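You operate a simulated robot arm through the tools that you are given. There is no shell and no other tool. Be economical: measure what you need, move in short steps, check, and stop when the job is done.

You run a simulated two-armed robot. Do the job below in one go: nothing can be reset, and whatever is moved stays where it is left.

## Task
Switch the washer off, press the water out of cloth C and lay it in the clean tub.
Fine: use the cloth press and wind it open again; leave the washer lid up.

It is judged by the outcome, as a careful person would: the job done as asked, and still so three seconds after it is handed in. It fails if anything else is knocked over, pushed out of place, dropped, spilled or broken. A push-on lid holds only when it is set on centred and level and pressed home; a screw cap is set on level and turned clockwise until tight. Flat cloth is picked up by pressing the open fingertips on it (5 to 10 N) and closing them slowly along it; thin cloth reads only 2 to 8 mm in the jaws.

## Robot
Two 7-joint arms with two-finger parallel grippers on one trunk, on a base that drives. Base frame: it is fixed to the floor where the robot stands at the start and does not move with it; the origin is under the middle of the robot, x ahead of it, y to its left, z up. Lengths are in mm, angles in degrees, forces in N, time in s.
The left shoulder is at the start at [60, 189, 1167], the right one opposite. With the tool pointing down near the work surface each hand reaches from about 100 to 460 mm from the robot's upright axis, wherever it stands, measured 20 degrees to its own side. Places, roughly: cloth press [700, 300, 800]; inside of the clean tub [900, 200, 800]; press wheel [500, 300, 800]; washer dial [400, 0, 700]; washer lid [700, -200, 800]. Payload 3.43 kg a hand.
The TCP of each hand is the grasp point between the finger pads, 30 mm short of the fingertips. In the tool frame z runs along the fingers and y along their closing line. The gripper opens to 94 mm. The fingers are 28 mm wide and 10 mm thick; the gripper's body (50 by 96 mm) begins 55 mm behind the TCP.
Orientation is that of the tool frame in the base frame, as a unit quaternion [x, y, z, w]. With the fingers straight down and closing along the base's y, the tool's x points along the base's -x, its y along +y and its z along -z.

## Interface
- The arms move only by the tool move_arm. It takes "left_rows", "right_rows" or both (then of equal length, played together; a hand with none holds still); each is a list of rows, each a list of 3 entries, a list of its own where there are three numbers: the opening, from 0 (shut) to 1 (fully open), then the shift along the tool's x, y, z in units of 40 mm (1.0 is 40 mm), then the turn, a rotation vector about the tool's x, y, z in units of 5 degrees (1.0 is 5 degrees). In form: [[claw, [dx, dy, dz], [rx, ry, rz]], ...]. A call has 1 to 12 rows; each row shifts and turns the commanded pose from where the row before left it, along the tool's axes as they then stand. A call with a number of a shift or a turn outside -1 to 1 is refused whole. Each row takes 0.2 s and may step no farther than 50 mm and 8.6 degrees from the row before; otherwise, or with a gripper value out of range, the whole call is refused. Where a pose cannot be reached the arm comes as near as it can. A force on the tool above 90 N (or 10 N above the force at the start of the call, whichever is more), or a blocked arm, ends the call early, and 0.2 s more pass. The fingers move at their own pace (about 153 mm/s each) and stop on an object; they squeeze with about 42 N. The grip force told is the motor's: it shows also when the fingers shut on nothing. Time passes only in rows, and 0.2 s behind the last, so rows that do not move let the fingers close. It gives the time, the measured TCP pose, the force on the tool (base axes), the opening and the grip force at its end, in the units of the frame above (readings bear some noise), with the torque about the TCP (base axes, N m) and any sound that the robot's microphone picked up, and new pictures: "pictures" is both (left out), scene, wrist or none (wrist: the cameras of the hands that moved).
- Cameras (640 x 400 px; columns grow to the right, rows downward): "scene" is now at [12.4, 0.2, 1705.8]; the picture's right is [-0.07, -1.00, 0.00], its down [-0.79, 0.05, -0.61] and it looks along [0.61, -0.04, -0.79] (base axes); focal length 257 px, centre (320, 200). "left" rides on the left gripper at [76, -14, -103] in its tool frame; the picture's right is [0.18, 0.98, 0.00], its down [-0.75, 0.14, -0.64] and it looks along [-0.63, 0.12, 0.77] (tool axes); focal length 243 px, centre (320, 200). "right" rides on the right gripper at [76, 14, -102] in its tool frame; the picture's right is [-0.18, 0.98, 0.00], its down [-0.75, -0.14, -0.64] and it looks along [-0.63, -0.12, 0.77] (tool axes); focal length 243 px, centre (320, 200).
- move_column(by): slides the trunk up (or, below 0, down) by that many mm; the arms and the scene camera ride with it, the base frame stays. It gives what a move gives, with no picture.
- base_move(legs): drives the robot by 1 to 6 legs, each [ahead, left, turn to the left] in mm, mm and degrees, along the robot's own axes; the way and the turn of a leg run together, so that a leg with both is an arc; at most 1500 mm and 180 degrees a leg. The arms and the cameras ride along, it lands a little off, and it stops where it bumps. It gives what a move gives, and a new picture of the scene camera.
- pan_tilt(pan, tilt): turns the head with the scene camera to pan (to the left, within 86 degrees either way) and tilt (down, from -29 to 69), counted from straight ahead of the robot. It gives what a move gives, and a new picture of the scene camera.
- probe_pixels(camera, pixels): for up to 12 pixels [column, row] of the newest picture of that camera ("zoom" is the newest enlarged one), the place [x, y, z] in the base frame of the surface seen there, good to about 2 mm, but the place of the scene camera against the robot may be out by one fixed shift of up to 12 mm in any direction. It takes no simulated time.
- enlarge(camera, box): a new picture of the part [left, top, right, bottom] of that camera's present view, enlarged. It takes no simulated time.
- finish_job(): hands the job in; it is judged then, once.

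Keep the steps short. Do not move on a guess: measure, check each grasp and each placing, and mend mistakes. In all there are 80 turns and 260 pictures (those below and enlarged ones count). Leave the grippers open and the arms clear of the work at the hand-in unless told otherwise, and finish with a single line.

The tools are called as name(argument=value, ...) on one line, values as JSON. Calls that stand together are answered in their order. move_arm: Moves the arms, as the interface text tells. Its arguments: {"type":"object","properties":{"left_rows":{"type":"array","items":{"type":"array"}},"right_rows":{"type":"array","items":{"type":"array"}},"pictures":{"type":"string","enum":["both","scene","wrist","none"]}},"required":[]} The other tools are called the same way: move_column (by) slides the trunk up or down; base_move (legs) drives the base; pan_tilt (pan, tilt) turns the head that bears the scene camera; probe_pixels (camera, pixels) gives the place of the surface under pixels of a picture; enlarge (camera, box) takes an enlarged picture of a part of a camera's view; finish_job () hands the job in.

At the start:

```text
time: 0.0
left_tcp_pos: [367.4, 186.5, 1221.0]
left_orientation: [0.0, 1.0, 0.001, 0.001]
left_force: [0.1, -0.3, -0.4]
left_torque: [0.01, -0.01, 0.0]
left_opening: 94.0
left_grasp_force: 0.0
right_tcp_pos: [277.3, -66.9, 1246.1]
right_orientation: [0.0, 1.0, 0.0, 0.0]
right_force: [-0.2, 0.4, 0.0]
right_torque: [-0.03, -0.02, 0.0]
right_opening: 93.9
right_grasp_force: 0.1
trunk travel left (down, up): [-839.0, 151.0]
robot x, y, heading: [-0.2, -5.4, -0.0]
head pan, tilt: [-3.8, 52.4]
```

scene: 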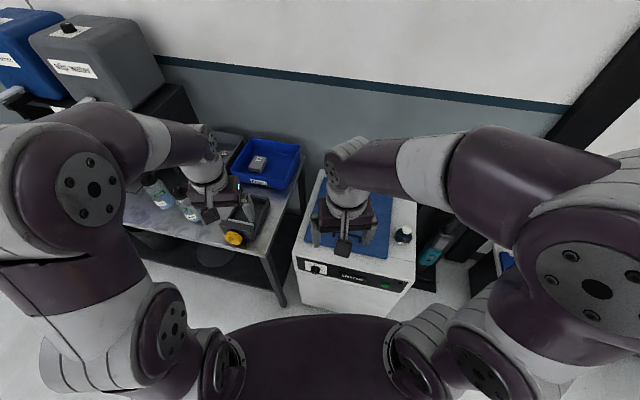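
right: 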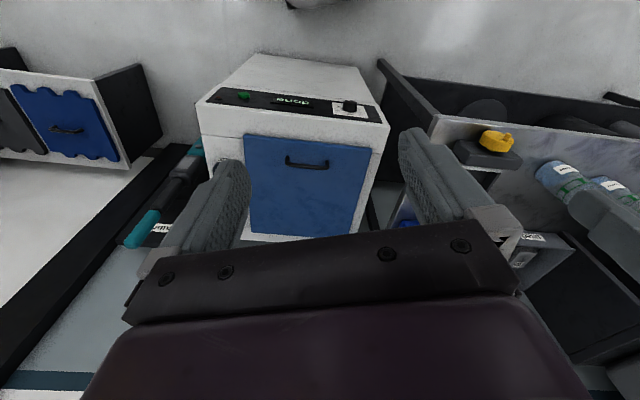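
left: 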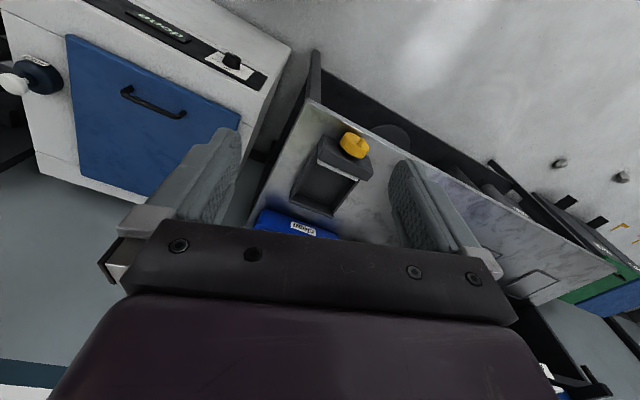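

I see the washer at centre right and the bench with press and blue tub to its left. First I'll enlarge both areas.

enlarge(camera="scene", box=[280, 140, 480, 300])

enlarge(camera="scene", box=[120, 120, 320, 260])

probe_pixels(camera="scene", pixels=[[315, 269], [385, 286], [402, 236], [240, 238], [262, 205], [237, 215], [256, 162], [270, 150], [275, 185], [320, 240], [320, 200], [400, 265]])

```text
2.50 times, centred on (380, 220) of scene
```

zoom: 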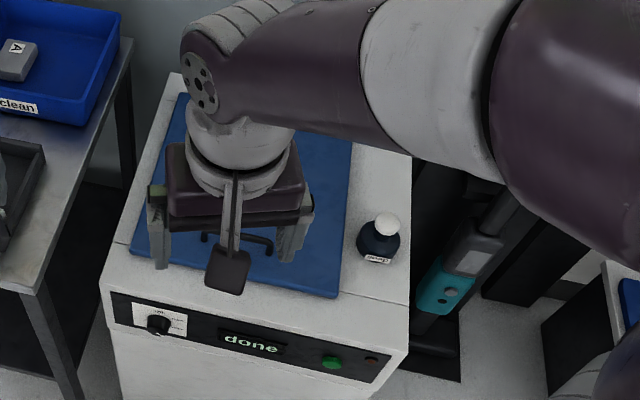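

```text
2.86 times, centred on (220, 190) of scene
```

zoom: 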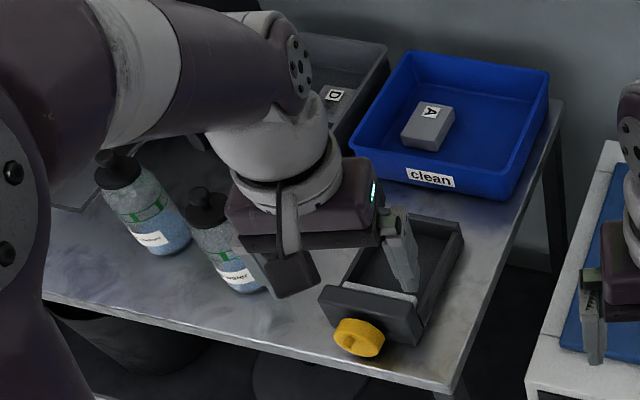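

```text
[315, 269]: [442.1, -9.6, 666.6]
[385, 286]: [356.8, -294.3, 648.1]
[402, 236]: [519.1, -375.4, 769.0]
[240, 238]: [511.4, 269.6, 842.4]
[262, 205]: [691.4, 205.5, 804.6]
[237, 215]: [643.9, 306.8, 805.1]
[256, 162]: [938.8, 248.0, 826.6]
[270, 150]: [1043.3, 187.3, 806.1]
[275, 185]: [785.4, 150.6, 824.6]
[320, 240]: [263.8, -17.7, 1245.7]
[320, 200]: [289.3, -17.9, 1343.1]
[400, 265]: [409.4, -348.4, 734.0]
```

The washer shows "done", and the lid is shut with its handle on the near edge. I'll enlarge the dial from both the scene and the right wrist camera.

enlarge(camera="scene", box=[295, 245, 415, 305])

enlarge(camera="right", box=[195, 70, 395, 180])

enlarge(camera="left", box=[60, 0, 400, 240])

probe_pixels(camera="right", pixels=[[350, 106], [348, 112], [307, 162], [307, 155], [290, 160], [325, 165], [245, 135], [370, 150], [245, 98], [245, 220], [350, 220], [240, 60]])

```text
5.33 times, centred on (355, 275) of scene
```

zoom: 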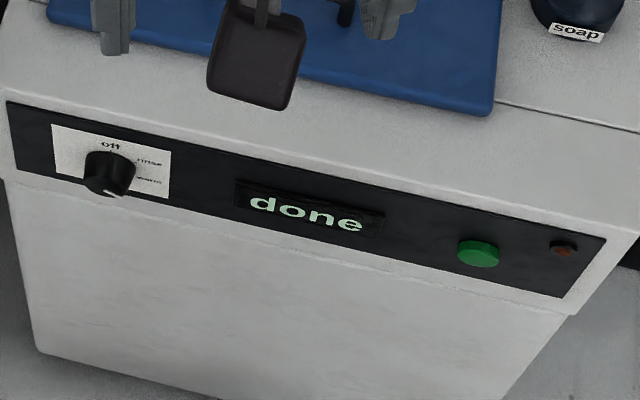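

```text
3.20 times, centred on (295, 125) of right
```

zoom: 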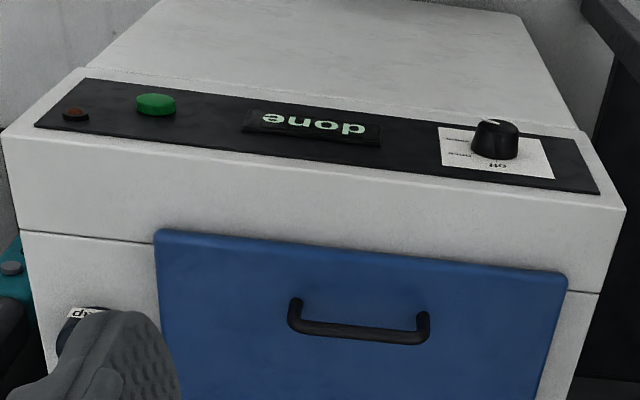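

```text
1.67 times, centred on (230, 120) of left
```

zoom: 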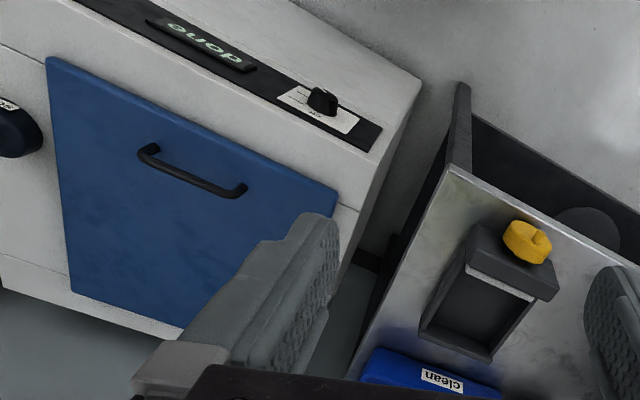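

```text
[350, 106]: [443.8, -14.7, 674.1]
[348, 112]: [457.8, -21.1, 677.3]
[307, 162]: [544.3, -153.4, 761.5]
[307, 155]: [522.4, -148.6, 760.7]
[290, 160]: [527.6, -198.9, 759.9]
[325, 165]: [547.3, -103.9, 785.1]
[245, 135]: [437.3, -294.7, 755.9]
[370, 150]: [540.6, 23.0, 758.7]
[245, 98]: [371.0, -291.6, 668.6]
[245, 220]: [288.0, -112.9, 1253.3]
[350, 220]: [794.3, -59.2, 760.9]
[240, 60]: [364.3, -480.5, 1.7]
```

I'll measure the control panel plane and knob.

probe_pixels(camera="right", pixels=[[320, 121], [320, 109], [222, 108], [230, 97], [379, 128], [373, 115], [334, 120], [336, 111], [365, 124], [350, 109], [347, 107], [352, 115]])

enlarge(camera="right", box=[325, 95, 385, 130])

enlarge(camera="scene", box=[298, 255, 338, 285])

enlarge(camera="left", box=[260, 110, 400, 240])

```text
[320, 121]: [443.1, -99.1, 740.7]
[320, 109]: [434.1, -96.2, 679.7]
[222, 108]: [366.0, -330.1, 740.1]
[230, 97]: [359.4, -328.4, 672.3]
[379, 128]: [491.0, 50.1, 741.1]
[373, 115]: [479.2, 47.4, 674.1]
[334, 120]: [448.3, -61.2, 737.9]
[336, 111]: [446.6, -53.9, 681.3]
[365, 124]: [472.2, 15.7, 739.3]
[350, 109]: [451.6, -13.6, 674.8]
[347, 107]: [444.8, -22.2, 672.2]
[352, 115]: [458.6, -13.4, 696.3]
```

```text
10.67 times, centred on (355, 112) of right
```

zoom: 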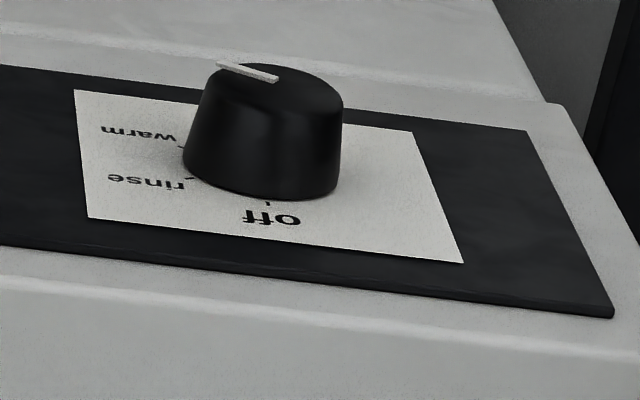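

```text
13.33 times, centred on (318, 270) of scene
```

zoom: 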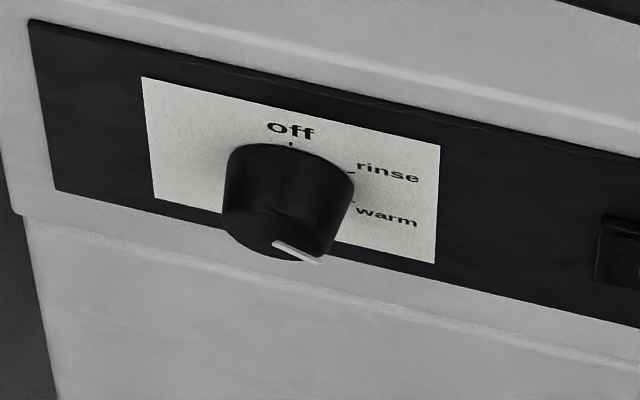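

```text
3.08 times, centred on (330, 175) of left
```

zoom: 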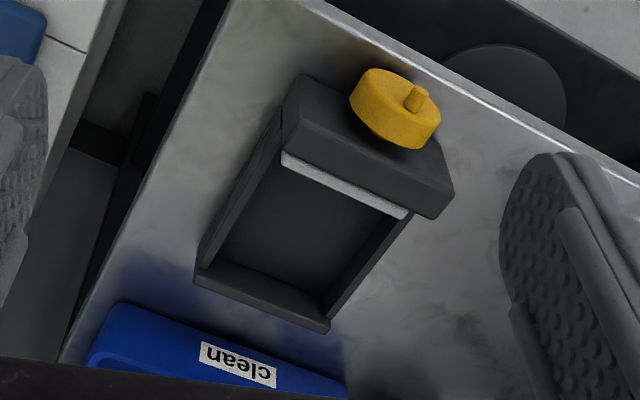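

The panel is near vertical, yawed about 18°, and the knob points lower right while "off" is at the top. I'd like to stand left and back, facing the washer front, so I'll look at the floor to the left first.

pan_tilt(pan=60, tilt=45)

```text
time: 1.3
left_tcp_pos: [368.7, 187.3, 1221.4]
left_orientation: [0.0, 1.0, 0.0, 0.0]
left_force: [-0.2, -0.1, 1.0]
left_torque: [-0.03, 0.03, 0.02]
left_opening: 93.9
left_grasp_force: 0.0
right_tcp_pos: [278.3, -67.9, 1246.0]
right_orientation: [0.0, 1.0, -0.001, 0.0]
right_force: [-0.6, 0.2, 0.3]
right_torque: [-0.01, 0.03, 0.0]
right_opening: 93.9
right_grasp_force: 0.1
trunk travel left (down, up): [-839.0, 151.0]
robot x, y, heading: [-2.0, -2.6, -0.1]
head pan, tilt: [60.0, 45.0]
```

scene: 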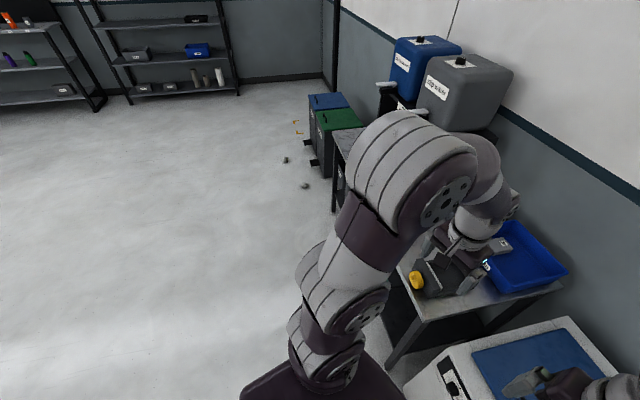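

The floor to the left and behind is clear. I'll drive back and left, then turn to face the washer.

base_move(legs=[[-80, 0, 0], [0, 300, 0], [0, 0, -18]])

pan_tilt(pan=0, tilt=48)

```text
time: 5.1
left_tcp_pos: [327.8, 368.5, 1220.7]
left_orientation: [0.158, 0.988, 0.0, 0.001]
left_force: [-0.3, 1.2, -0.1]
left_torque: [0.02, 0.01, 0.0]
left_opening: 94.2
left_grasp_force: 0.0
right_tcp_pos: [162.4, 155.4, 1246.6]
right_orientation: [0.157, 0.988, -0.001, 0.0]
right_force: [-0.3, 0.4, -0.2]
right_torque: [-0.01, -0.02, 0.01]
right_opening: 94.2
right_grasp_force: 0.1
trunk travel left (down, up): [-839.0, 151.0]
robot x, y, heading: [-80.1, 301.8, -18.1]
head pan, tilt: [60.0, 45.0]
```

scene: 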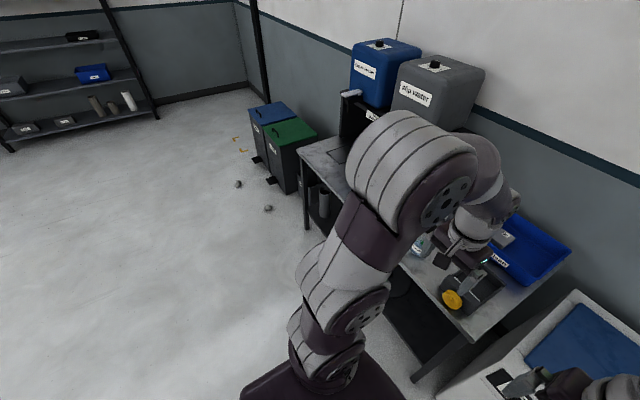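

```text
time: 6.4
left_tcp_pos: [328.0, 368.4, 1220.7]
left_orientation: [0.158, 0.987, 0.001, 0.0]
left_force: [0.0, -0.1, -1.1]
left_torque: [0.0, 0.0, 0.01]
left_opening: 93.9
left_grasp_force: 0.0
right_tcp_pos: [164.0, 155.0, 1245.4]
right_orientation: [0.159, 0.987, 0.0, 0.001]
right_force: [0.1, 0.7, 0.0]
right_torque: [-0.01, -0.02, -0.01]
right_opening: 94.1
right_grasp_force: 0.0
trunk travel left (down, up): [-839.0, 151.0]
robot x, y, heading: [-78.0, 304.2, -18.3]
head pan, tilt: [0.0, 48.0]
```

scene: 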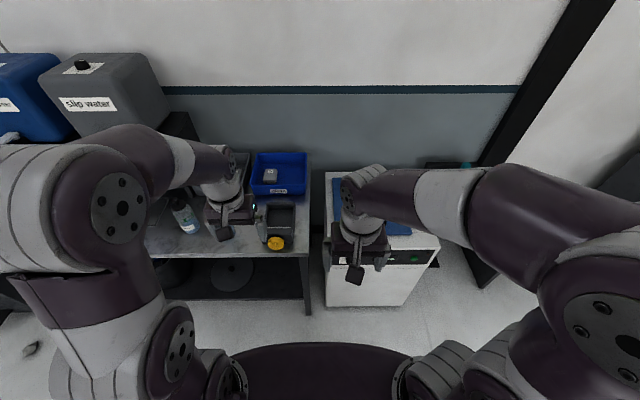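

Everything now lines up with my heading. I'll probe the bench edge, bottles and wheel for clearance, and start tilting the right hand level (ahead 12 mm per row).

probe_pixels(camera="scene", pixels=[[250, 256], [305, 256], [185, 215], [190, 232], [275, 243], [275, 230], [245, 195], [270, 175], [305, 200], [308, 160], [335, 270], [425, 276]])

move_arm(right_rows=[[1, [-0.3, 0, 0], [0, -1, 0]], [1, [-0.3, 0, 0.03], [0, -1, 0]], [1, [-0.3, 0, 0.05], [0, -1, 0]], [1, [-0.29, 0, 0.08], [0, -1, 0]], [1, [-0.28, 0, 0.1], [0, -1, 0]], [1, [-0.27, 0, 0.13], [0, -1, 0]], [1, [-0.26, 0, 0.15], [0, -1, 0]], [1, [-0.25, 0, 0.17], [0, -1, 0]]], pictures="none")

```text
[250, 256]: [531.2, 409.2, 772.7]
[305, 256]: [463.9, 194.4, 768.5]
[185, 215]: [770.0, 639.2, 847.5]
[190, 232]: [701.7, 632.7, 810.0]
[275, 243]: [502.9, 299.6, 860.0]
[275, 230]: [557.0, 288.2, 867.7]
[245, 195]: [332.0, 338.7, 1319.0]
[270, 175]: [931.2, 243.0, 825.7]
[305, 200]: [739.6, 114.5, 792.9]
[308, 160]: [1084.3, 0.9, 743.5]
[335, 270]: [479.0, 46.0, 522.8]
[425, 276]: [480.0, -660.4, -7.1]
```

```text
time: 8.2
left_tcp_pos: [329.0, 369.9, 1219.8]
left_orientation: [0.158, 0.987, 0.0, -0.001]
left_force: [-0.3, -0.7, 0.3]
left_torque: [0.01, 0.01, -0.02]
left_opening: 94.0
left_grasp_force: 0.0
right_tcp_pos: [254.5, 125.2, 1244.7]
right_orientation: [0.149, 0.928, -0.054, 0.337]
right_force: [0.3, -0.3, -0.3]
right_torque: [-0.03, 0.0, -0.01]
right_opening: 94.2
right_grasp_force: 0.0
trunk travel left (down, up): [-839.0, 151.0]
robot x, y, heading: [-79.5, 307.5, -18.7]
head pan, tilt: [0.0, 48.0]
```

move_arm(right_rows=[[1, [-0.23, 0, 0.19], [0, -1, 0]], [1, [-0.21, 0, 0.21], [0, -1, 0]], [1, [-0.19, 0, 0.23], [0, -1, 0]], [1, [-0.17, 0, 0.25], [0, -1, 0]], [1, [-0.15, 0, 0.26], [0, -1, 0]], [1, [-0.13, 0, 0.27], [0, -1, 0]], [1, [-0.1, 0, 0.28], [0, -1, 0]], [1, [-0.08, 0, 0.29], [0, -1, 0]]], pictures="none")

move_column(by=-350)

enlarge(camera="right", box=[0, 0, 640, 400])

enlarge(camera="scene", box=[0, 0, 640, 400])

```text
time: 10.0
left_tcp_pos: [329.1, 368.9, 1219.4]
left_orientation: [0.158, 0.987, 0.001, 0.0]
left_force: [0.8, -0.4, 0.0]
left_torque: [0.0, 0.0, 0.02]
left_opening: 93.8
left_grasp_force: 0.1
right_tcp_pos: [354.9, 91.6, 1250.8]
right_orientation: [0.12, 0.758, -0.1, 0.633]
right_force: [0.2, -0.6, -0.1]
right_torque: [-0.02, 0.01, 0.03]
right_opening: 94.3
right_grasp_force: 0.0
right hand out of reach, approached as far as the arm can: row 8
trunk travel left (down, up): [-839.0, 151.0]
robot x, y, heading: [-81.6, 306.3, -18.3]
head pan, tilt: [0.0, 48.0]
```

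```text
time: 13.4
left_tcp_pos: [327.8, 369.4, 870.3]
left_orientation: [0.158, 0.987, 0.0, 0.0]
left_force: [0.1, -0.4, 0.2]
left_torque: [0.02, 0.0, 0.0]
left_opening: 94.3
left_grasp_force: 0.1
right_tcp_pos: [353.4, 91.7, 901.2]
right_orientation: [0.122, 0.758, -0.102, 0.633]
right_force: [-0.4, 0.7, -0.8]
right_torque: [-0.02, 0.02, 0.01]
right_opening: 94.0
right_grasp_force: 0.1
trunk travel left (down, up): [-489.0, 501.0]
robot x, y, heading: [-84.4, 306.1, -18.1]
head pan, tilt: [0.0, 48.0]
```

```text
1.00 times, centred on (320, 200) of right (not enlarged: the box is as wide or as high as the picture)
```

zoom: 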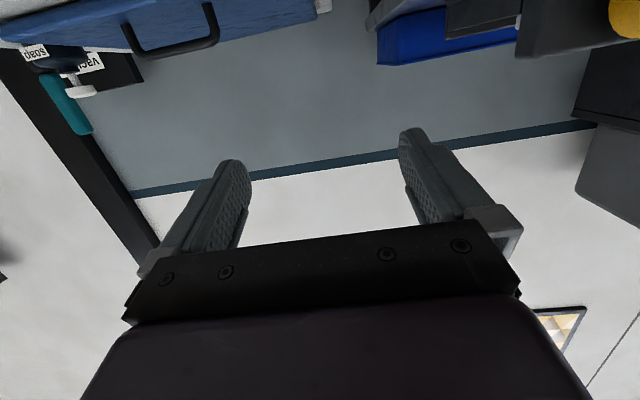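

```text
1.00 times, centred on (320, 200) of scene (not enlarged: the box is as wide or as high as the picture)
```

zoom: 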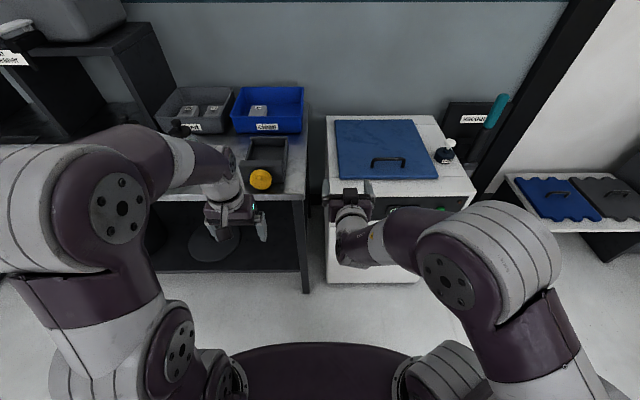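

The tool now points about 10° below level along the panel normal. I'll lower the trunk so the hand comes to knob height in front of it.

move_column(by=-215)

move_arm(right_rows=[[1, [0, -0.6, 0], [0, 0, 0]], [1, [0, -0.6, 0], [0, 0, 0]], [1, [0, -0.5, 0], [0, 0, 0]]])

```text
time: 15.7
left_tcp_pos: [327.1, 369.7, 655.8]
left_orientation: [0.158, 0.987, 0.0, 0.001]
left_force: [0.8, -0.3, 0.4]
left_torque: [0.0, 0.02, 0.03]
left_opening: 93.9
left_grasp_force: 0.1
right_tcp_pos: [353.7, 92.0, 686.3]
right_orientation: [0.121, 0.758, -0.101, 0.632]
right_force: [0.1, -0.5, -0.6]
right_torque: [-0.02, 0.0, 0.02]
right_opening: 93.9
right_grasp_force: 0.0
trunk travel left (down, up): [-274.0, 716.0]
robot x, y, heading: [-82.1, 309.0, -18.0]
head pan, tilt: [0.0, 48.0]
```

```text
time: 16.5
left_tcp_pos: [328.1, 369.6, 655.9]
left_orientation: [0.158, 0.987, 0.0, 0.0]
left_force: [0.1, -0.1, 0.1]
left_torque: [-0.01, 0.0, -0.01]
left_opening: 94.0
left_grasp_force: 0.0
right_tcp_pos: [332.9, 28.6, 688.9]
right_orientation: [0.121, 0.76, -0.102, 0.63]
right_force: [-0.7, 0.1, 0.2]
right_torque: [-0.02, 0.01, -0.03]
right_opening: 94.1
right_grasp_force: 0.1
trunk travel left (down, up): [-274.0, 716.0]
robot x, y, heading: [-80.2, 303.6, -18.4]
head pan, tilt: [0.0, 48.0]
```

scene: 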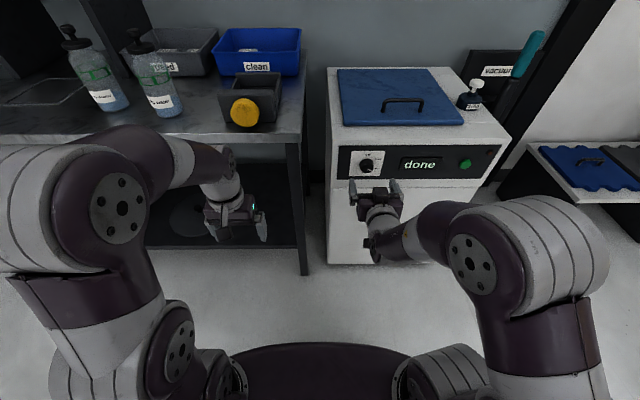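
right: 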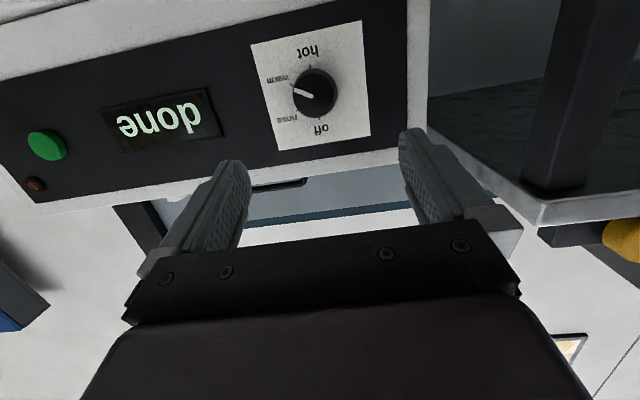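

Now the dial is clear: off (top), rinse, warm, hot, with the pointer on warm. It needs about 120° counter-clockwise. I'll measure the knob.

enlarge(camera="right", box=[250, 30, 380, 150])

probe_pixels(camera="right", pixels=[[317, 95], [300, 90], [332, 84], [315, 110], [312, 75], [262, 100], [355, 90], [315, 120], [299, 94], [309, 98]])

```text
3.33 times, centred on (315, 90) of right
```

zoom: 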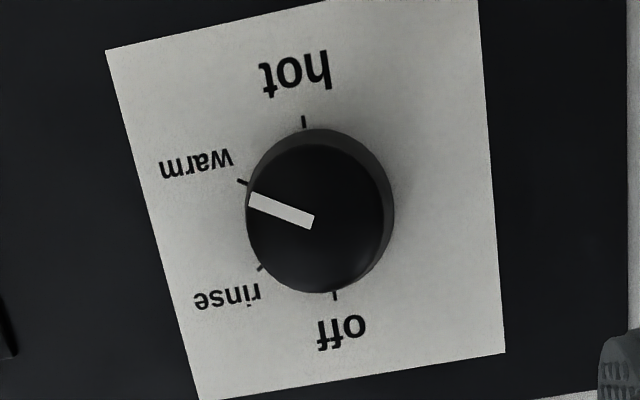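

```text
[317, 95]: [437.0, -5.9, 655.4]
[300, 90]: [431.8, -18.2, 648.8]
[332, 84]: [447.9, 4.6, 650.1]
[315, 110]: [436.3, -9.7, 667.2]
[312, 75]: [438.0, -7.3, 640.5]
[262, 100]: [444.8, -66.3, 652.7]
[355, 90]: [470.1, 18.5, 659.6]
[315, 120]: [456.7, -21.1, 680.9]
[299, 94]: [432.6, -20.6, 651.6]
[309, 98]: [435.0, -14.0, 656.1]
```

Knob centre is about (436.5, -8.5, 654.5), roughly 36 mm wide. I'll move in front of it and pre-roll the hand +60° before gripping.

move_arm(right_rows=[[1, [0.34, -0.07, 0.5], [0, 0, 0]], [1, [0, 0, 0.5], [0, 0, 0]], [1, [0, 0, 0], [0, 0, 1]], [1, [0, 0, 0], [0, 0, 1]], [1, [0, 0, 0], [0, 0, 1]], [1, [0, 0, 0], [0, 0, 1]], [1, [0, 0, 0], [0, 0, 1]], [1, [0, 0, 0], [0, 0, 1]], [1, [0, 0, 0], [0, 0, 1]], [1, [0, 0, 0], [0, 0, 1]]], pictures="wrist")

```text
time: 18.7
left_tcp_pos: [327.7, 369.0, 655.7]
left_orientation: [0.158, 0.987, 0.001, 0.0]
left_force: [0.2, -1.1, 0.4]
left_torque: [-0.02, 0.03, -0.01]
left_opening: 93.8
left_grasp_force: 0.0
right_tcp_pos: [459.6, 107.7, 702.3]
right_orientation: [0.36, 0.68, 0.101, 0.631]
right_force: [0.0, -0.4, -0.3]
right_torque: [0.03, 0.0, -0.03]
right_opening: 94.0
right_grasp_force: 0.1
right hand out of reach, approached as far as the arm can: row 2, 3, 4, 5, 6, 7, 8, 9, 10
trunk travel left (down, up): [-274.0, 716.0]
robot x, y, heading: [-79.8, 304.0, -18.4]
head pan, tilt: [0.0, 48.0]
```

right: 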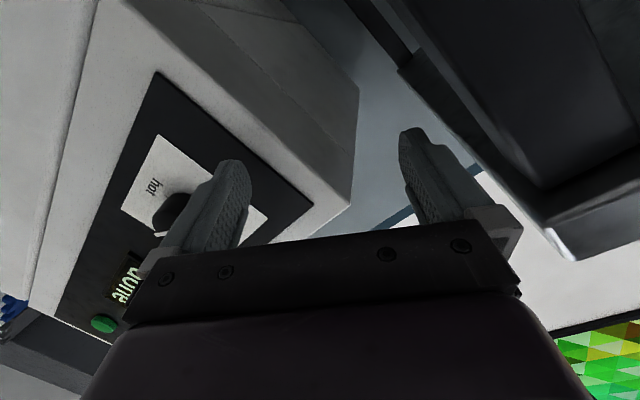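

The arm ran out of reach and slid to the left side (no contact read). I'll back straight off and undo the roll.

move_arm(right_rows=[[1, [0, 0, -1], [0, 0, 0]], [1, [0, 0, -1], [0, 0, 0]]], pictures="none")

probe_pixels(camera="scene", pixels=[[320, 345], [320, 380], [305, 240], [330, 255]])

```text
time: 19.3
left_tcp_pos: [328.8, 369.9, 656.1]
left_orientation: [0.158, 0.987, 0.0, 0.0]
left_force: [-0.3, 0.1, -0.1]
left_torque: [0.0, 0.0, -0.04]
left_opening: 93.9
left_grasp_force: 0.0
right_tcp_pos: [423.2, 160.7, 731.6]
right_orientation: [0.359, 0.682, 0.098, 0.63]
right_force: [-3.6, -0.7, -4.3]
right_torque: [-0.06, 0.04, 0.07]
right_opening: 91.4
right_grasp_force: 0.0
right hand out of reach, approached as far as the arm can: row 1, 2
trunk travel left (down, up): [-274.0, 716.0]
robot x, y, heading: [-81.6, 306.9, -18.1]
head pan, tilt: [0.0, 48.0]
```

```text
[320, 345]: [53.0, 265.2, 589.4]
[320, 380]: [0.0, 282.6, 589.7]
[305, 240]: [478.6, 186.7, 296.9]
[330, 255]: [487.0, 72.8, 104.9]
```

move_arm(right_rows=[[1, [0, 0, 0], [0, 0, -1]], [1, [0, 0, 0], [0, 0, -1]], [1, [0, 0, 0], [0, 0, -1]], [1, [0, 0, 0], [0, 0, -1]]])

```text
time: 20.3
left_tcp_pos: [328.8, 368.5, 655.8]
left_orientation: [0.159, 0.987, 0.0, 0.0]
left_force: [0.1, 1.2, -0.8]
left_torque: [0.0, 0.0, -0.02]
left_opening: 94.1
left_grasp_force: 0.1
right_tcp_pos: [422.7, 157.7, 731.5]
right_orientation: [0.234, 0.732, -0.009, 0.64]
right_force: [0.3, 0.2, -0.1]
right_torque: [0.04, -0.02, 0.03]
right_opening: 94.1
right_grasp_force: 0.1
trunk travel left (down, up): [-274.0, 716.0]
robot x, y, heading: [-81.6, 304.5, -18.6]
head pan, tilt: [0.0, 48.0]
```

scene: 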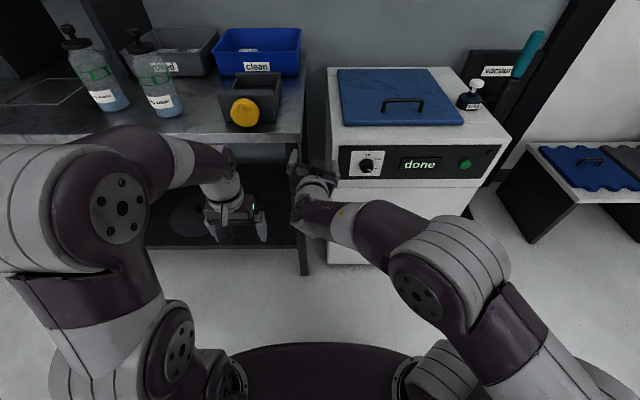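
right: 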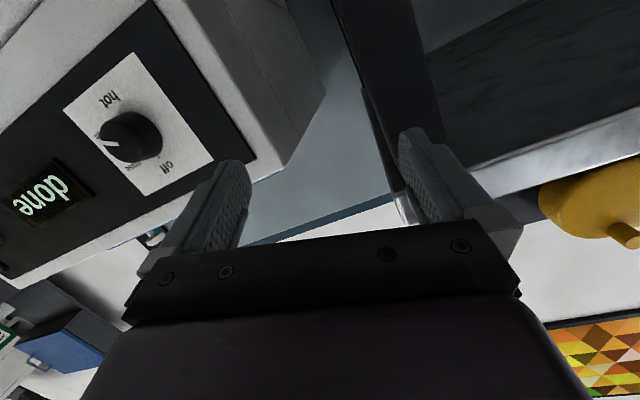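

Free again. I'll probe points of the right arm to understand its posture before choosing a better stand.

probe_pixels(camera="scene", pixels=[[415, 290], [460, 250], [500, 270], [560, 345], [375, 230], [345, 220], [318, 185], [300, 170], [210, 155], [120, 205], [60, 180], [590, 380]])

move_arm(right_rows=[[1, [0, 0, -0.7], [0, 0, -1]], [1, [0, 0, -0.7], [0, 0, -1]], [1, [0, -0.5, -0.5], [0, 0, -1]], [1, [0, -0.7, 0], [0, 0, -1]], [1, [0, -0.7, 0], [0, 0, 0]], [1, [0, -0.7, 0], [0, 0, 0]]], pictures="none")

```text
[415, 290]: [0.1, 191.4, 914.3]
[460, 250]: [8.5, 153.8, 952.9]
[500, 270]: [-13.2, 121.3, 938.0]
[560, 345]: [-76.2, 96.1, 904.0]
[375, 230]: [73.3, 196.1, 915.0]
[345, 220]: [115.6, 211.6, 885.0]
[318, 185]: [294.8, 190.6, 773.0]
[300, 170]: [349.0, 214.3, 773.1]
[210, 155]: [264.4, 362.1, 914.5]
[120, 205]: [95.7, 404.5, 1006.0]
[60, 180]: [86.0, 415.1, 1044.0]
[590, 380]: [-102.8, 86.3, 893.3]
```

```text
time: 21.7
left_tcp_pos: [328.6, 369.4, 657.1]
left_orientation: [0.158, 0.987, 0.0, 0.001]
left_force: [-0.5, -0.2, -0.6]
left_torque: [0.0, 0.01, 0.01]
left_opening: 94.1
left_grasp_force: 0.1
right_tcp_pos: [315.6, 83.9, 738.8]
right_orientation: [0.105, 0.761, -0.121, 0.628]
right_force: [0.6, -0.4, 0.5]
right_torque: [0.04, 0.0, -0.01]
right_opening: 94.1
right_grasp_force: 0.1
trunk travel left (down, up): [-274.0, 716.0]
robot x, y, heading: [-79.1, 305.2, -18.2]
head pan, tilt: [0.0, 48.0]
```

The elbow is folded high, so the wrist has to bend up hard. Standing 150 mm further back will straighten the arm, so I'll back off first.

base_move(legs=[[-150, 0, 0]])

move_arm(right_rows=[[1, [0, 0, 0.7], [0, 0, 0]], [1, [0, 0, 0.7], [0, 0, 0]], [1, [0, -0.5, 0.7], [0, 0, 0]], [1, [0, -0.5, 0.7], [0, 0, 0]], [1, [0.5, -0.5, 0.5], [0, 0, 0]], [1, [0.5, -0.5, 0.5], [0, 0, 0]]], pictures="both")

```text
time: 23.0
left_tcp_pos: [190.2, 415.8, 657.3]
left_orientation: [0.157, 0.988, 0.0, 0.0]
left_force: [-0.2, -0.9, 0.5]
left_torque: [0.0, -0.01, 0.02]
left_opening: 94.0
left_grasp_force: 0.0
right_tcp_pos: [178.0, 130.2, 740.3]
right_orientation: [0.104, 0.762, -0.12, 0.628]
right_force: [0.0, 0.4, 0.1]
right_torque: [0.04, 0.0, 0.03]
right_opening: 93.8
right_grasp_force: 0.0
trunk travel left (down, up): [-274.0, 716.0]
robot x, y, heading: [-217.4, 349.9, -17.8]
head pan, tilt: [0.0, 48.0]
```

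scene: 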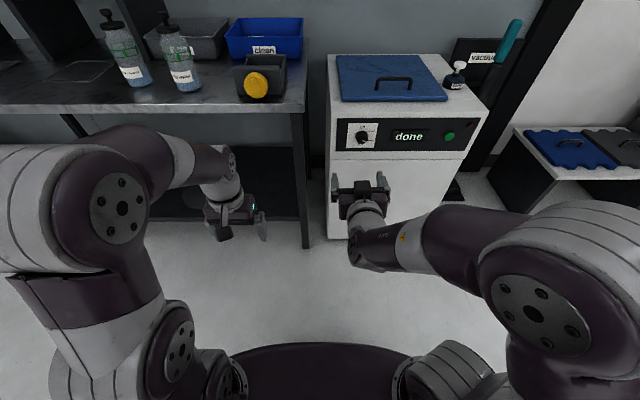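

```text
time: 24.4
left_tcp_pos: [190.1, 414.8, 655.5]
left_orientation: [0.156, 0.988, -0.001, 0.0]
left_force: [1.5, 1.0, 0.0]
left_torque: [0.03, -0.02, 0.04]
left_opening: 93.8
left_grasp_force: 0.0
right_tcp_pos: [291.6, 30.6, 684.3]
right_orientation: [0.107, 0.762, -0.124, 0.627]
right_force: [-0.2, 0.2, 0.2]
right_torque: [0.02, 0.02, -0.06]
right_opening: 94.2
right_grasp_force: 0.0
right hand out of reach, approached as far as the arm can: row 5, 6
trunk travel left (down, up): [-274.0, 716.0]
robot x, y, heading: [-215.6, 351.0, -18.0]
head pan, tilt: [0.0, 48.0]
```

scene: 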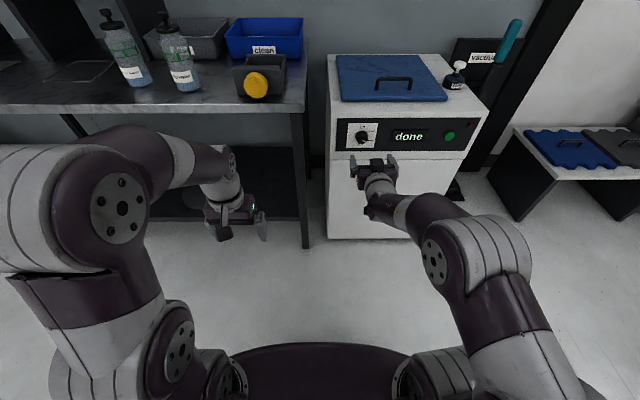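
right: 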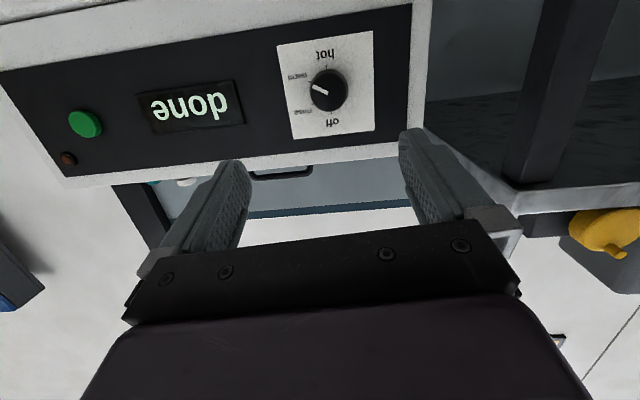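

Reach fails when the hand goes down relative to the shoulder, so I'll lower the trunk and raise the arm instead.

move_column(by=-120)

move_arm(right_rows=[[1, [-0.6, 0, 0], [0, 0, 0]], [1, [-0.6, 0, 0], [0, 0, 0]], [1, [-0.6, 0, 0], [0, 0, 0]], [1, [-0.4, 0, 0.4], [0, 0, 0]], [1, [0, 0, 0.6], [0, 0, 0]]], pictures="wrist")

```text
time: 25.9
left_tcp_pos: [189.3, 415.3, 536.0]
left_orientation: [0.156, 0.988, 0.001, 0.0]
left_force: [-0.5, 0.1, 0.0]
left_torque: [0.0, 0.0, 0.01]
left_opening: 93.9
left_grasp_force: 0.0
right_tcp_pos: [292.9, 31.6, 564.5]
right_orientation: [0.107, 0.762, -0.123, 0.627]
right_force: [-0.1, -0.3, 0.0]
right_torque: [0.0, -0.01, 0.02]
right_opening: 94.0
right_grasp_force: 0.0
trunk travel left (down, up): [-154.0, 836.0]
robot x, y, heading: [-215.5, 350.1, -18.0]
head pan, tilt: [0.0, 48.0]
```

```text
time: 27.1
left_tcp_pos: [189.5, 415.3, 536.0]
left_orientation: [0.157, 0.988, -0.001, 0.0]
left_force: [-0.9, 0.8, 0.2]
left_torque: [-0.03, -0.02, -0.01]
left_opening: 94.2
left_grasp_force: 0.1
right_tcp_pos: [345.5, 18.7, 642.0]
right_orientation: [0.107, 0.762, -0.123, 0.627]
right_force: [0.2, 0.0, 0.3]
right_torque: [-0.04, 0.02, 0.0]
right_opening: 93.9
right_grasp_force: 0.1
trunk travel left (down, up): [-154.0, 836.0]
robot x, y, heading: [-218.0, 348.5, -17.9]
head pan, tilt: [0.0, 48.0]
```

right: 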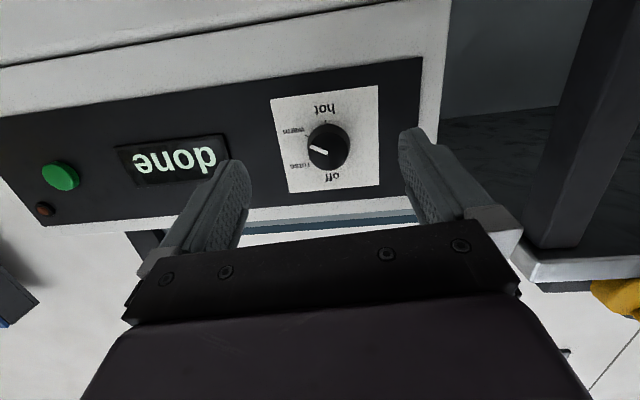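

This works. I'll align with the knob axis (up 30 mm) at standoff and test rolling +50°.

move_arm(right_rows=[[1, [-0.75, 0.06, 0.5], [0, 0, 0]], [1, [0, 0, 0], [0, 0, 1]], [1, [0, 0, 0], [0, 0, 1]], [1, [0, 0, 0], [0, 0, 1]], [1, [0, 0, 0], [0, 0, 1]], [1, [0, 0, 0], [0, 0, 1]], [1, [0, 0, 0], [0, 0, 1]], [1, [0, 0, 0], [0, 0, 1]], [1, [0, 0, 0], [0, 0, 1]], [1, [0, 0, 0], [0, 0, 1]], [1, [0, 0, 0], [0, 0, 1]]], pictures="wrist")

```text
time: 29.5
left_tcp_pos: [189.3, 416.0, 536.2]
left_orientation: [0.156, 0.988, 0.0, 0.0]
left_force: [-0.9, 0.8, 0.6]
left_torque: [-0.02, -0.02, -0.02]
left_opening: 94.0
left_grasp_force: 0.1
right_tcp_pos: [369.1, 13.5, 670.7]
right_orientation: [0.419, 0.645, 0.154, 0.62]
right_force: [0.8, -0.5, -0.3]
right_torque: [0.02, 0.0, 0.03]
right_opening: 93.9
right_grasp_force: 0.0
trunk travel left (down, up): [-154.0, 836.0]
robot x, y, heading: [-220.2, 349.5, -18.1]
head pan, tilt: [0.0, 48.0]
```

right: 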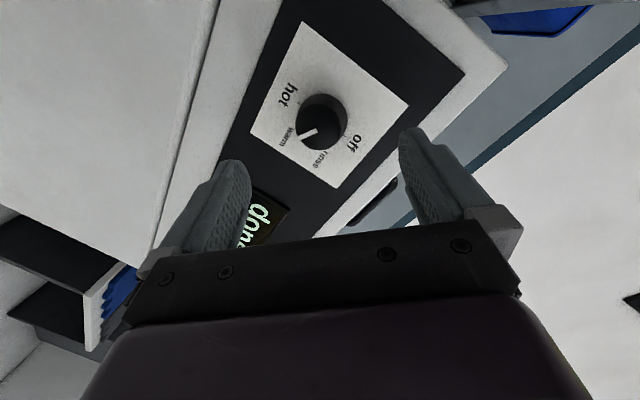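

The roll works. I'll re-measure the knob from here.

probe_pixels(camera="right", pixels=[[322, 125], [305, 132], [318, 108], [338, 118], [325, 140], [310, 122], [350, 150]])

enlarge(camera="right", box=[280, 80, 370, 160])

```text
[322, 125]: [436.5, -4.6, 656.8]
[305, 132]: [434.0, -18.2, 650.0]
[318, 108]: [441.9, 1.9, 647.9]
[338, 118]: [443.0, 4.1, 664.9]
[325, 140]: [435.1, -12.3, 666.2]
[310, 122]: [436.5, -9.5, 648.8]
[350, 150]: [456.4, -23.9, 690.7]
```

```text
5.00 times, centred on (325, 120) of right
```

zoom: 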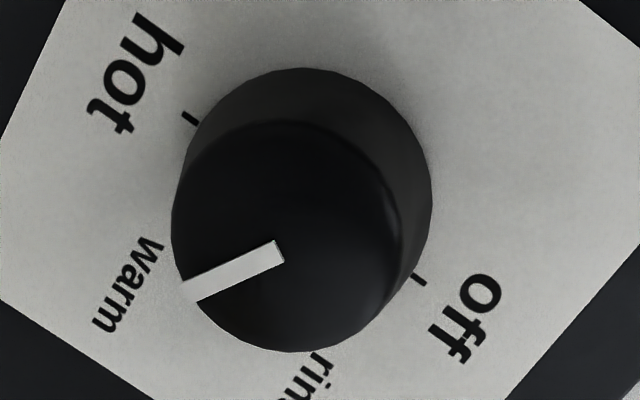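

I'll advance 54 mm (tips 12 mm past the knob face) and close on the knob.

move_arm(right_rows=[[1, [0.07, 0, 0.5], [0, 0, 0]], [1, [0, 0, 0.5], [0, 0, 0]], [1, [0, 0, 0.35], [0, 0, 0]], [0.3, [0, 0, 0], [0, 0, 0]], [0.2, [0, 0, 0], [0, 0, 0]], [0, [0, 0, 0], [0, 0, 0]], [0, [0, 0, 0], [0, 0, 0]]], pictures="wrist")

```text
time: 31.1
left_tcp_pos: [189.3, 415.7, 536.0]
left_orientation: [0.157, 0.988, 0.0, -0.001]
left_force: [1.2, -0.6, -0.8]
left_torque: [0.03, 0.01, 0.02]
left_opening: 94.2
left_grasp_force: 0.0
right_tcp_pos: [422.1, -1.2, 659.5]
right_orientation: [0.418, 0.645, 0.154, 0.621]
right_force: [6.9, 0.6, 3.6]
right_torque: [-0.1, -0.31, 0.36]
right_opening: 39.3
right_grasp_force: 44.7
trunk travel left (down, up): [-154.0, 836.0]
robot x, y, heading: [-216.1, 351.8, -17.7]
head pan, tilt: [0.0, 48.0]
```

right: 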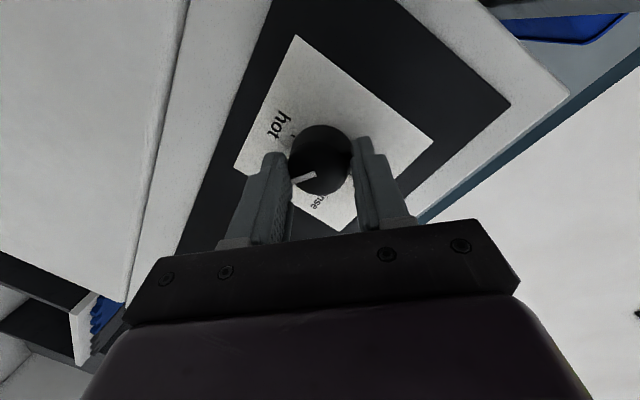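

Gripped at 39 mm. Turning counter-clockwise 60°.

move_arm(right_rows=[[0, [0, 0, 0], [0, 0, -1]], [0, [0, 0, 0], [0, 0, -1]], [0, [0, 0, 0], [0, 0, -1]], [0, [0, 0, 0], [0, 0, -1]], [0, [0, 0, 0], [0, 0, -1]], [0, [0, 0, 0], [0, 0, -1]], [0, [0, 0, 0], [0, 0, -1]], [0, [0, 0, 0], [0, 0, -1]], [0, [0, 0, 0], [0, 0, -1]], [0, [0, 0, 0], [0, 0, -1]], [0, [0, 0, 0], [0, 0, -1]], [0, [0, 0, 0], [0, 0, -1]]], pictures="wrist")

```text
time: 33.7
left_tcp_pos: [188.8, 414.9, 537.6]
left_orientation: [0.158, 0.988, 0.001, 0.002]
left_force: [0.2, 0.0, 0.2]
left_torque: [-0.04, -0.02, 0.0]
left_opening: 94.1
left_grasp_force: 0.1
right_tcp_pos: [419.7, -4.7, 657.7]
right_orientation: [0.042, 0.768, -0.179, 0.614]
right_force: [-25.3, -12.4, -2.1]
right_torque: [0.12, 0.6, -1.21]
right_opening: 38.0
right_grasp_force: 44.8
trunk travel left (down, up): [-154.0, 836.0]
robot x, y, heading: [-214.6, 349.1, -18.4]
head pan, tilt: [0.0, 48.0]
```

right: 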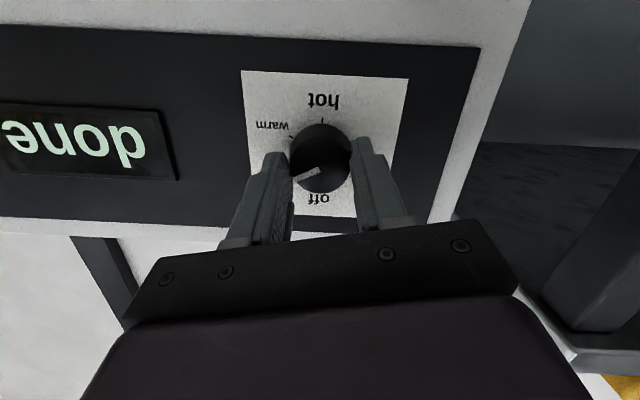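

The knob follows, now around rinse. Continuing another 60°, easing 2 mm back to drop the axial force.

move_arm(right_rows=[[0, [0, 0, -0.05], [0, 0, -1]], [0, [0, 0, 0], [0, 0, -1]], [0, [0, 0, 0], [0, 0, -1]], [0, [0, 0, 0], [0, 0, -1]], [0, [0, 0, 0], [0, 0, -1]], [0, [0, 0, 0], [0, 0, -1]], [0, [0, 0, 0], [0, 0, -1]], [0, [0, 0, 0], [0, 0, -1]], [0, [0, 0, 0], [0, 0, -1]], [0, [0, 0, 0], [0, 0, -1]], [0, [0, 0, 0], [0, 0, -1]]], pictures="wrist")

enlarge(camera="right", box=[220, 60, 420, 240])

```text
time: 36.1
left_tcp_pos: [188.5, 415.5, 536.4]
left_orientation: [0.156, 0.988, 0.001, 0.001]
left_force: [0.0, -0.1, 0.7]
left_torque: [0.02, 0.01, -0.01]
left_opening: 93.7
left_grasp_force: 0.0
right_tcp_pos: [417.3, -2.4, 662.0]
right_orientation: [-0.318, 0.698, -0.443, 0.464]
right_force: [-26.3, -13.1, 10.4]
right_torque: [-0.19, -0.04, -1.7]
right_opening: 37.8
right_grasp_force: 44.6
trunk travel left (down, up): [-154.0, 836.0]
robot x, y, heading: [-219.7, 353.8, -18.2]
head pan, tilt: [0.0, 48.0]
```

right: 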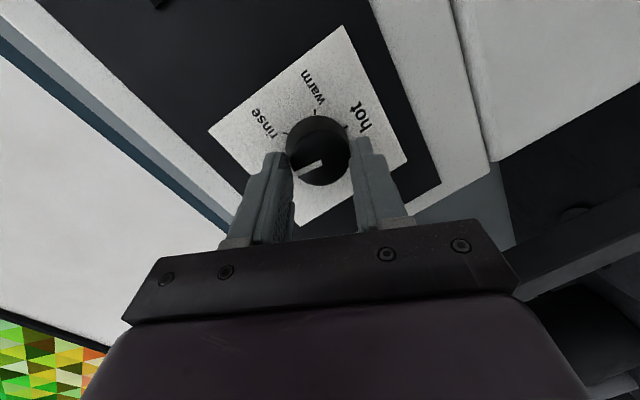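

```text
2.22 times, centred on (320, 150) of right
```

zoom: 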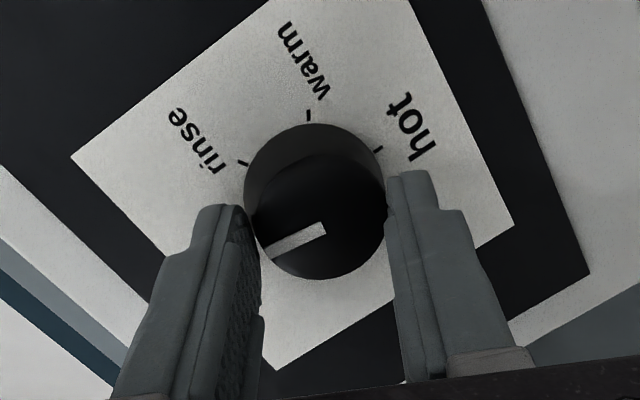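

The pointer is near off. I'll release, back away and look.

move_arm(right_rows=[[0.2, [0, 0, 0], [0, 0, 0]], [0.7, [0, 0, 0], [0, 0, 0]], [0.7, [0, 0, -0.5], [0, 0, 0]], [1, [0, 0, -1], [0, 0, 0]], [1, [0, 0, -0.7], [0, 0, 0]]], pictures="both")

enlarge(camera="scene", box=[320, 90, 500, 180])

```text
time: 37.3
left_tcp_pos: [190.3, 415.4, 536.5]
left_orientation: [0.156, 0.988, 0.0, 0.0]
left_force: [-1.1, 0.5, 0.0]
left_torque: [-0.01, 0.01, 0.0]
left_opening: 94.1
left_grasp_force: 0.0
right_tcp_pos: [351.6, 25.6, 674.6]
right_orientation: [-0.319, 0.7, -0.441, 0.462]
right_force: [-0.1, -0.4, 0.6]
right_torque: [0.0, -0.01, -0.04]
right_opening: 93.9
right_grasp_force: 0.0
right hand out of reach, approached as far as the arm can: row 5
trunk travel left (down, up): [-154.0, 836.0]
robot x, y, heading: [-215.6, 355.8, -17.9]
head pan, tilt: [0.0, 48.0]
```

scene: 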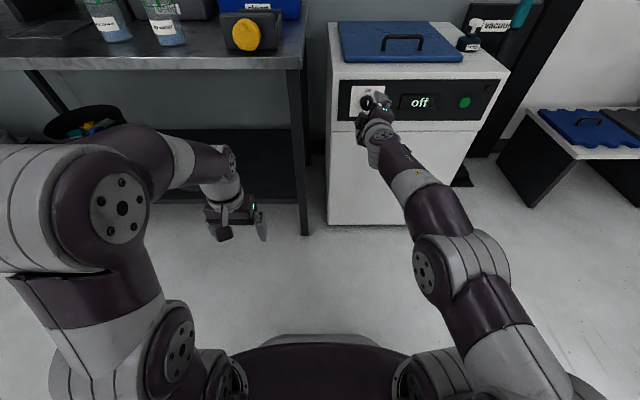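
right: 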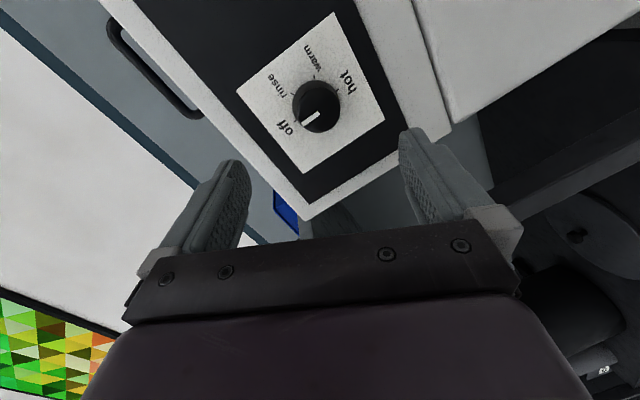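

```text
3.56 times, centred on (410, 135) of scene
```

zoom: 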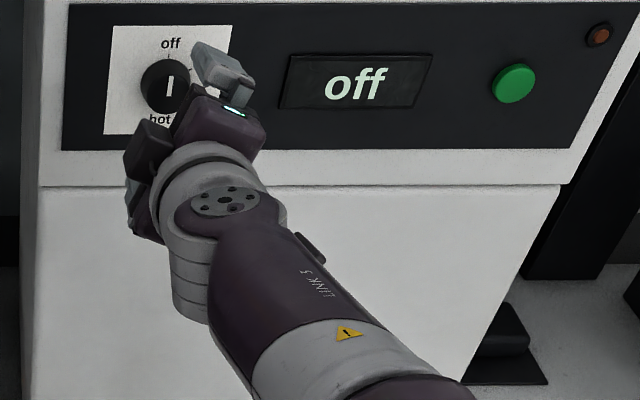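

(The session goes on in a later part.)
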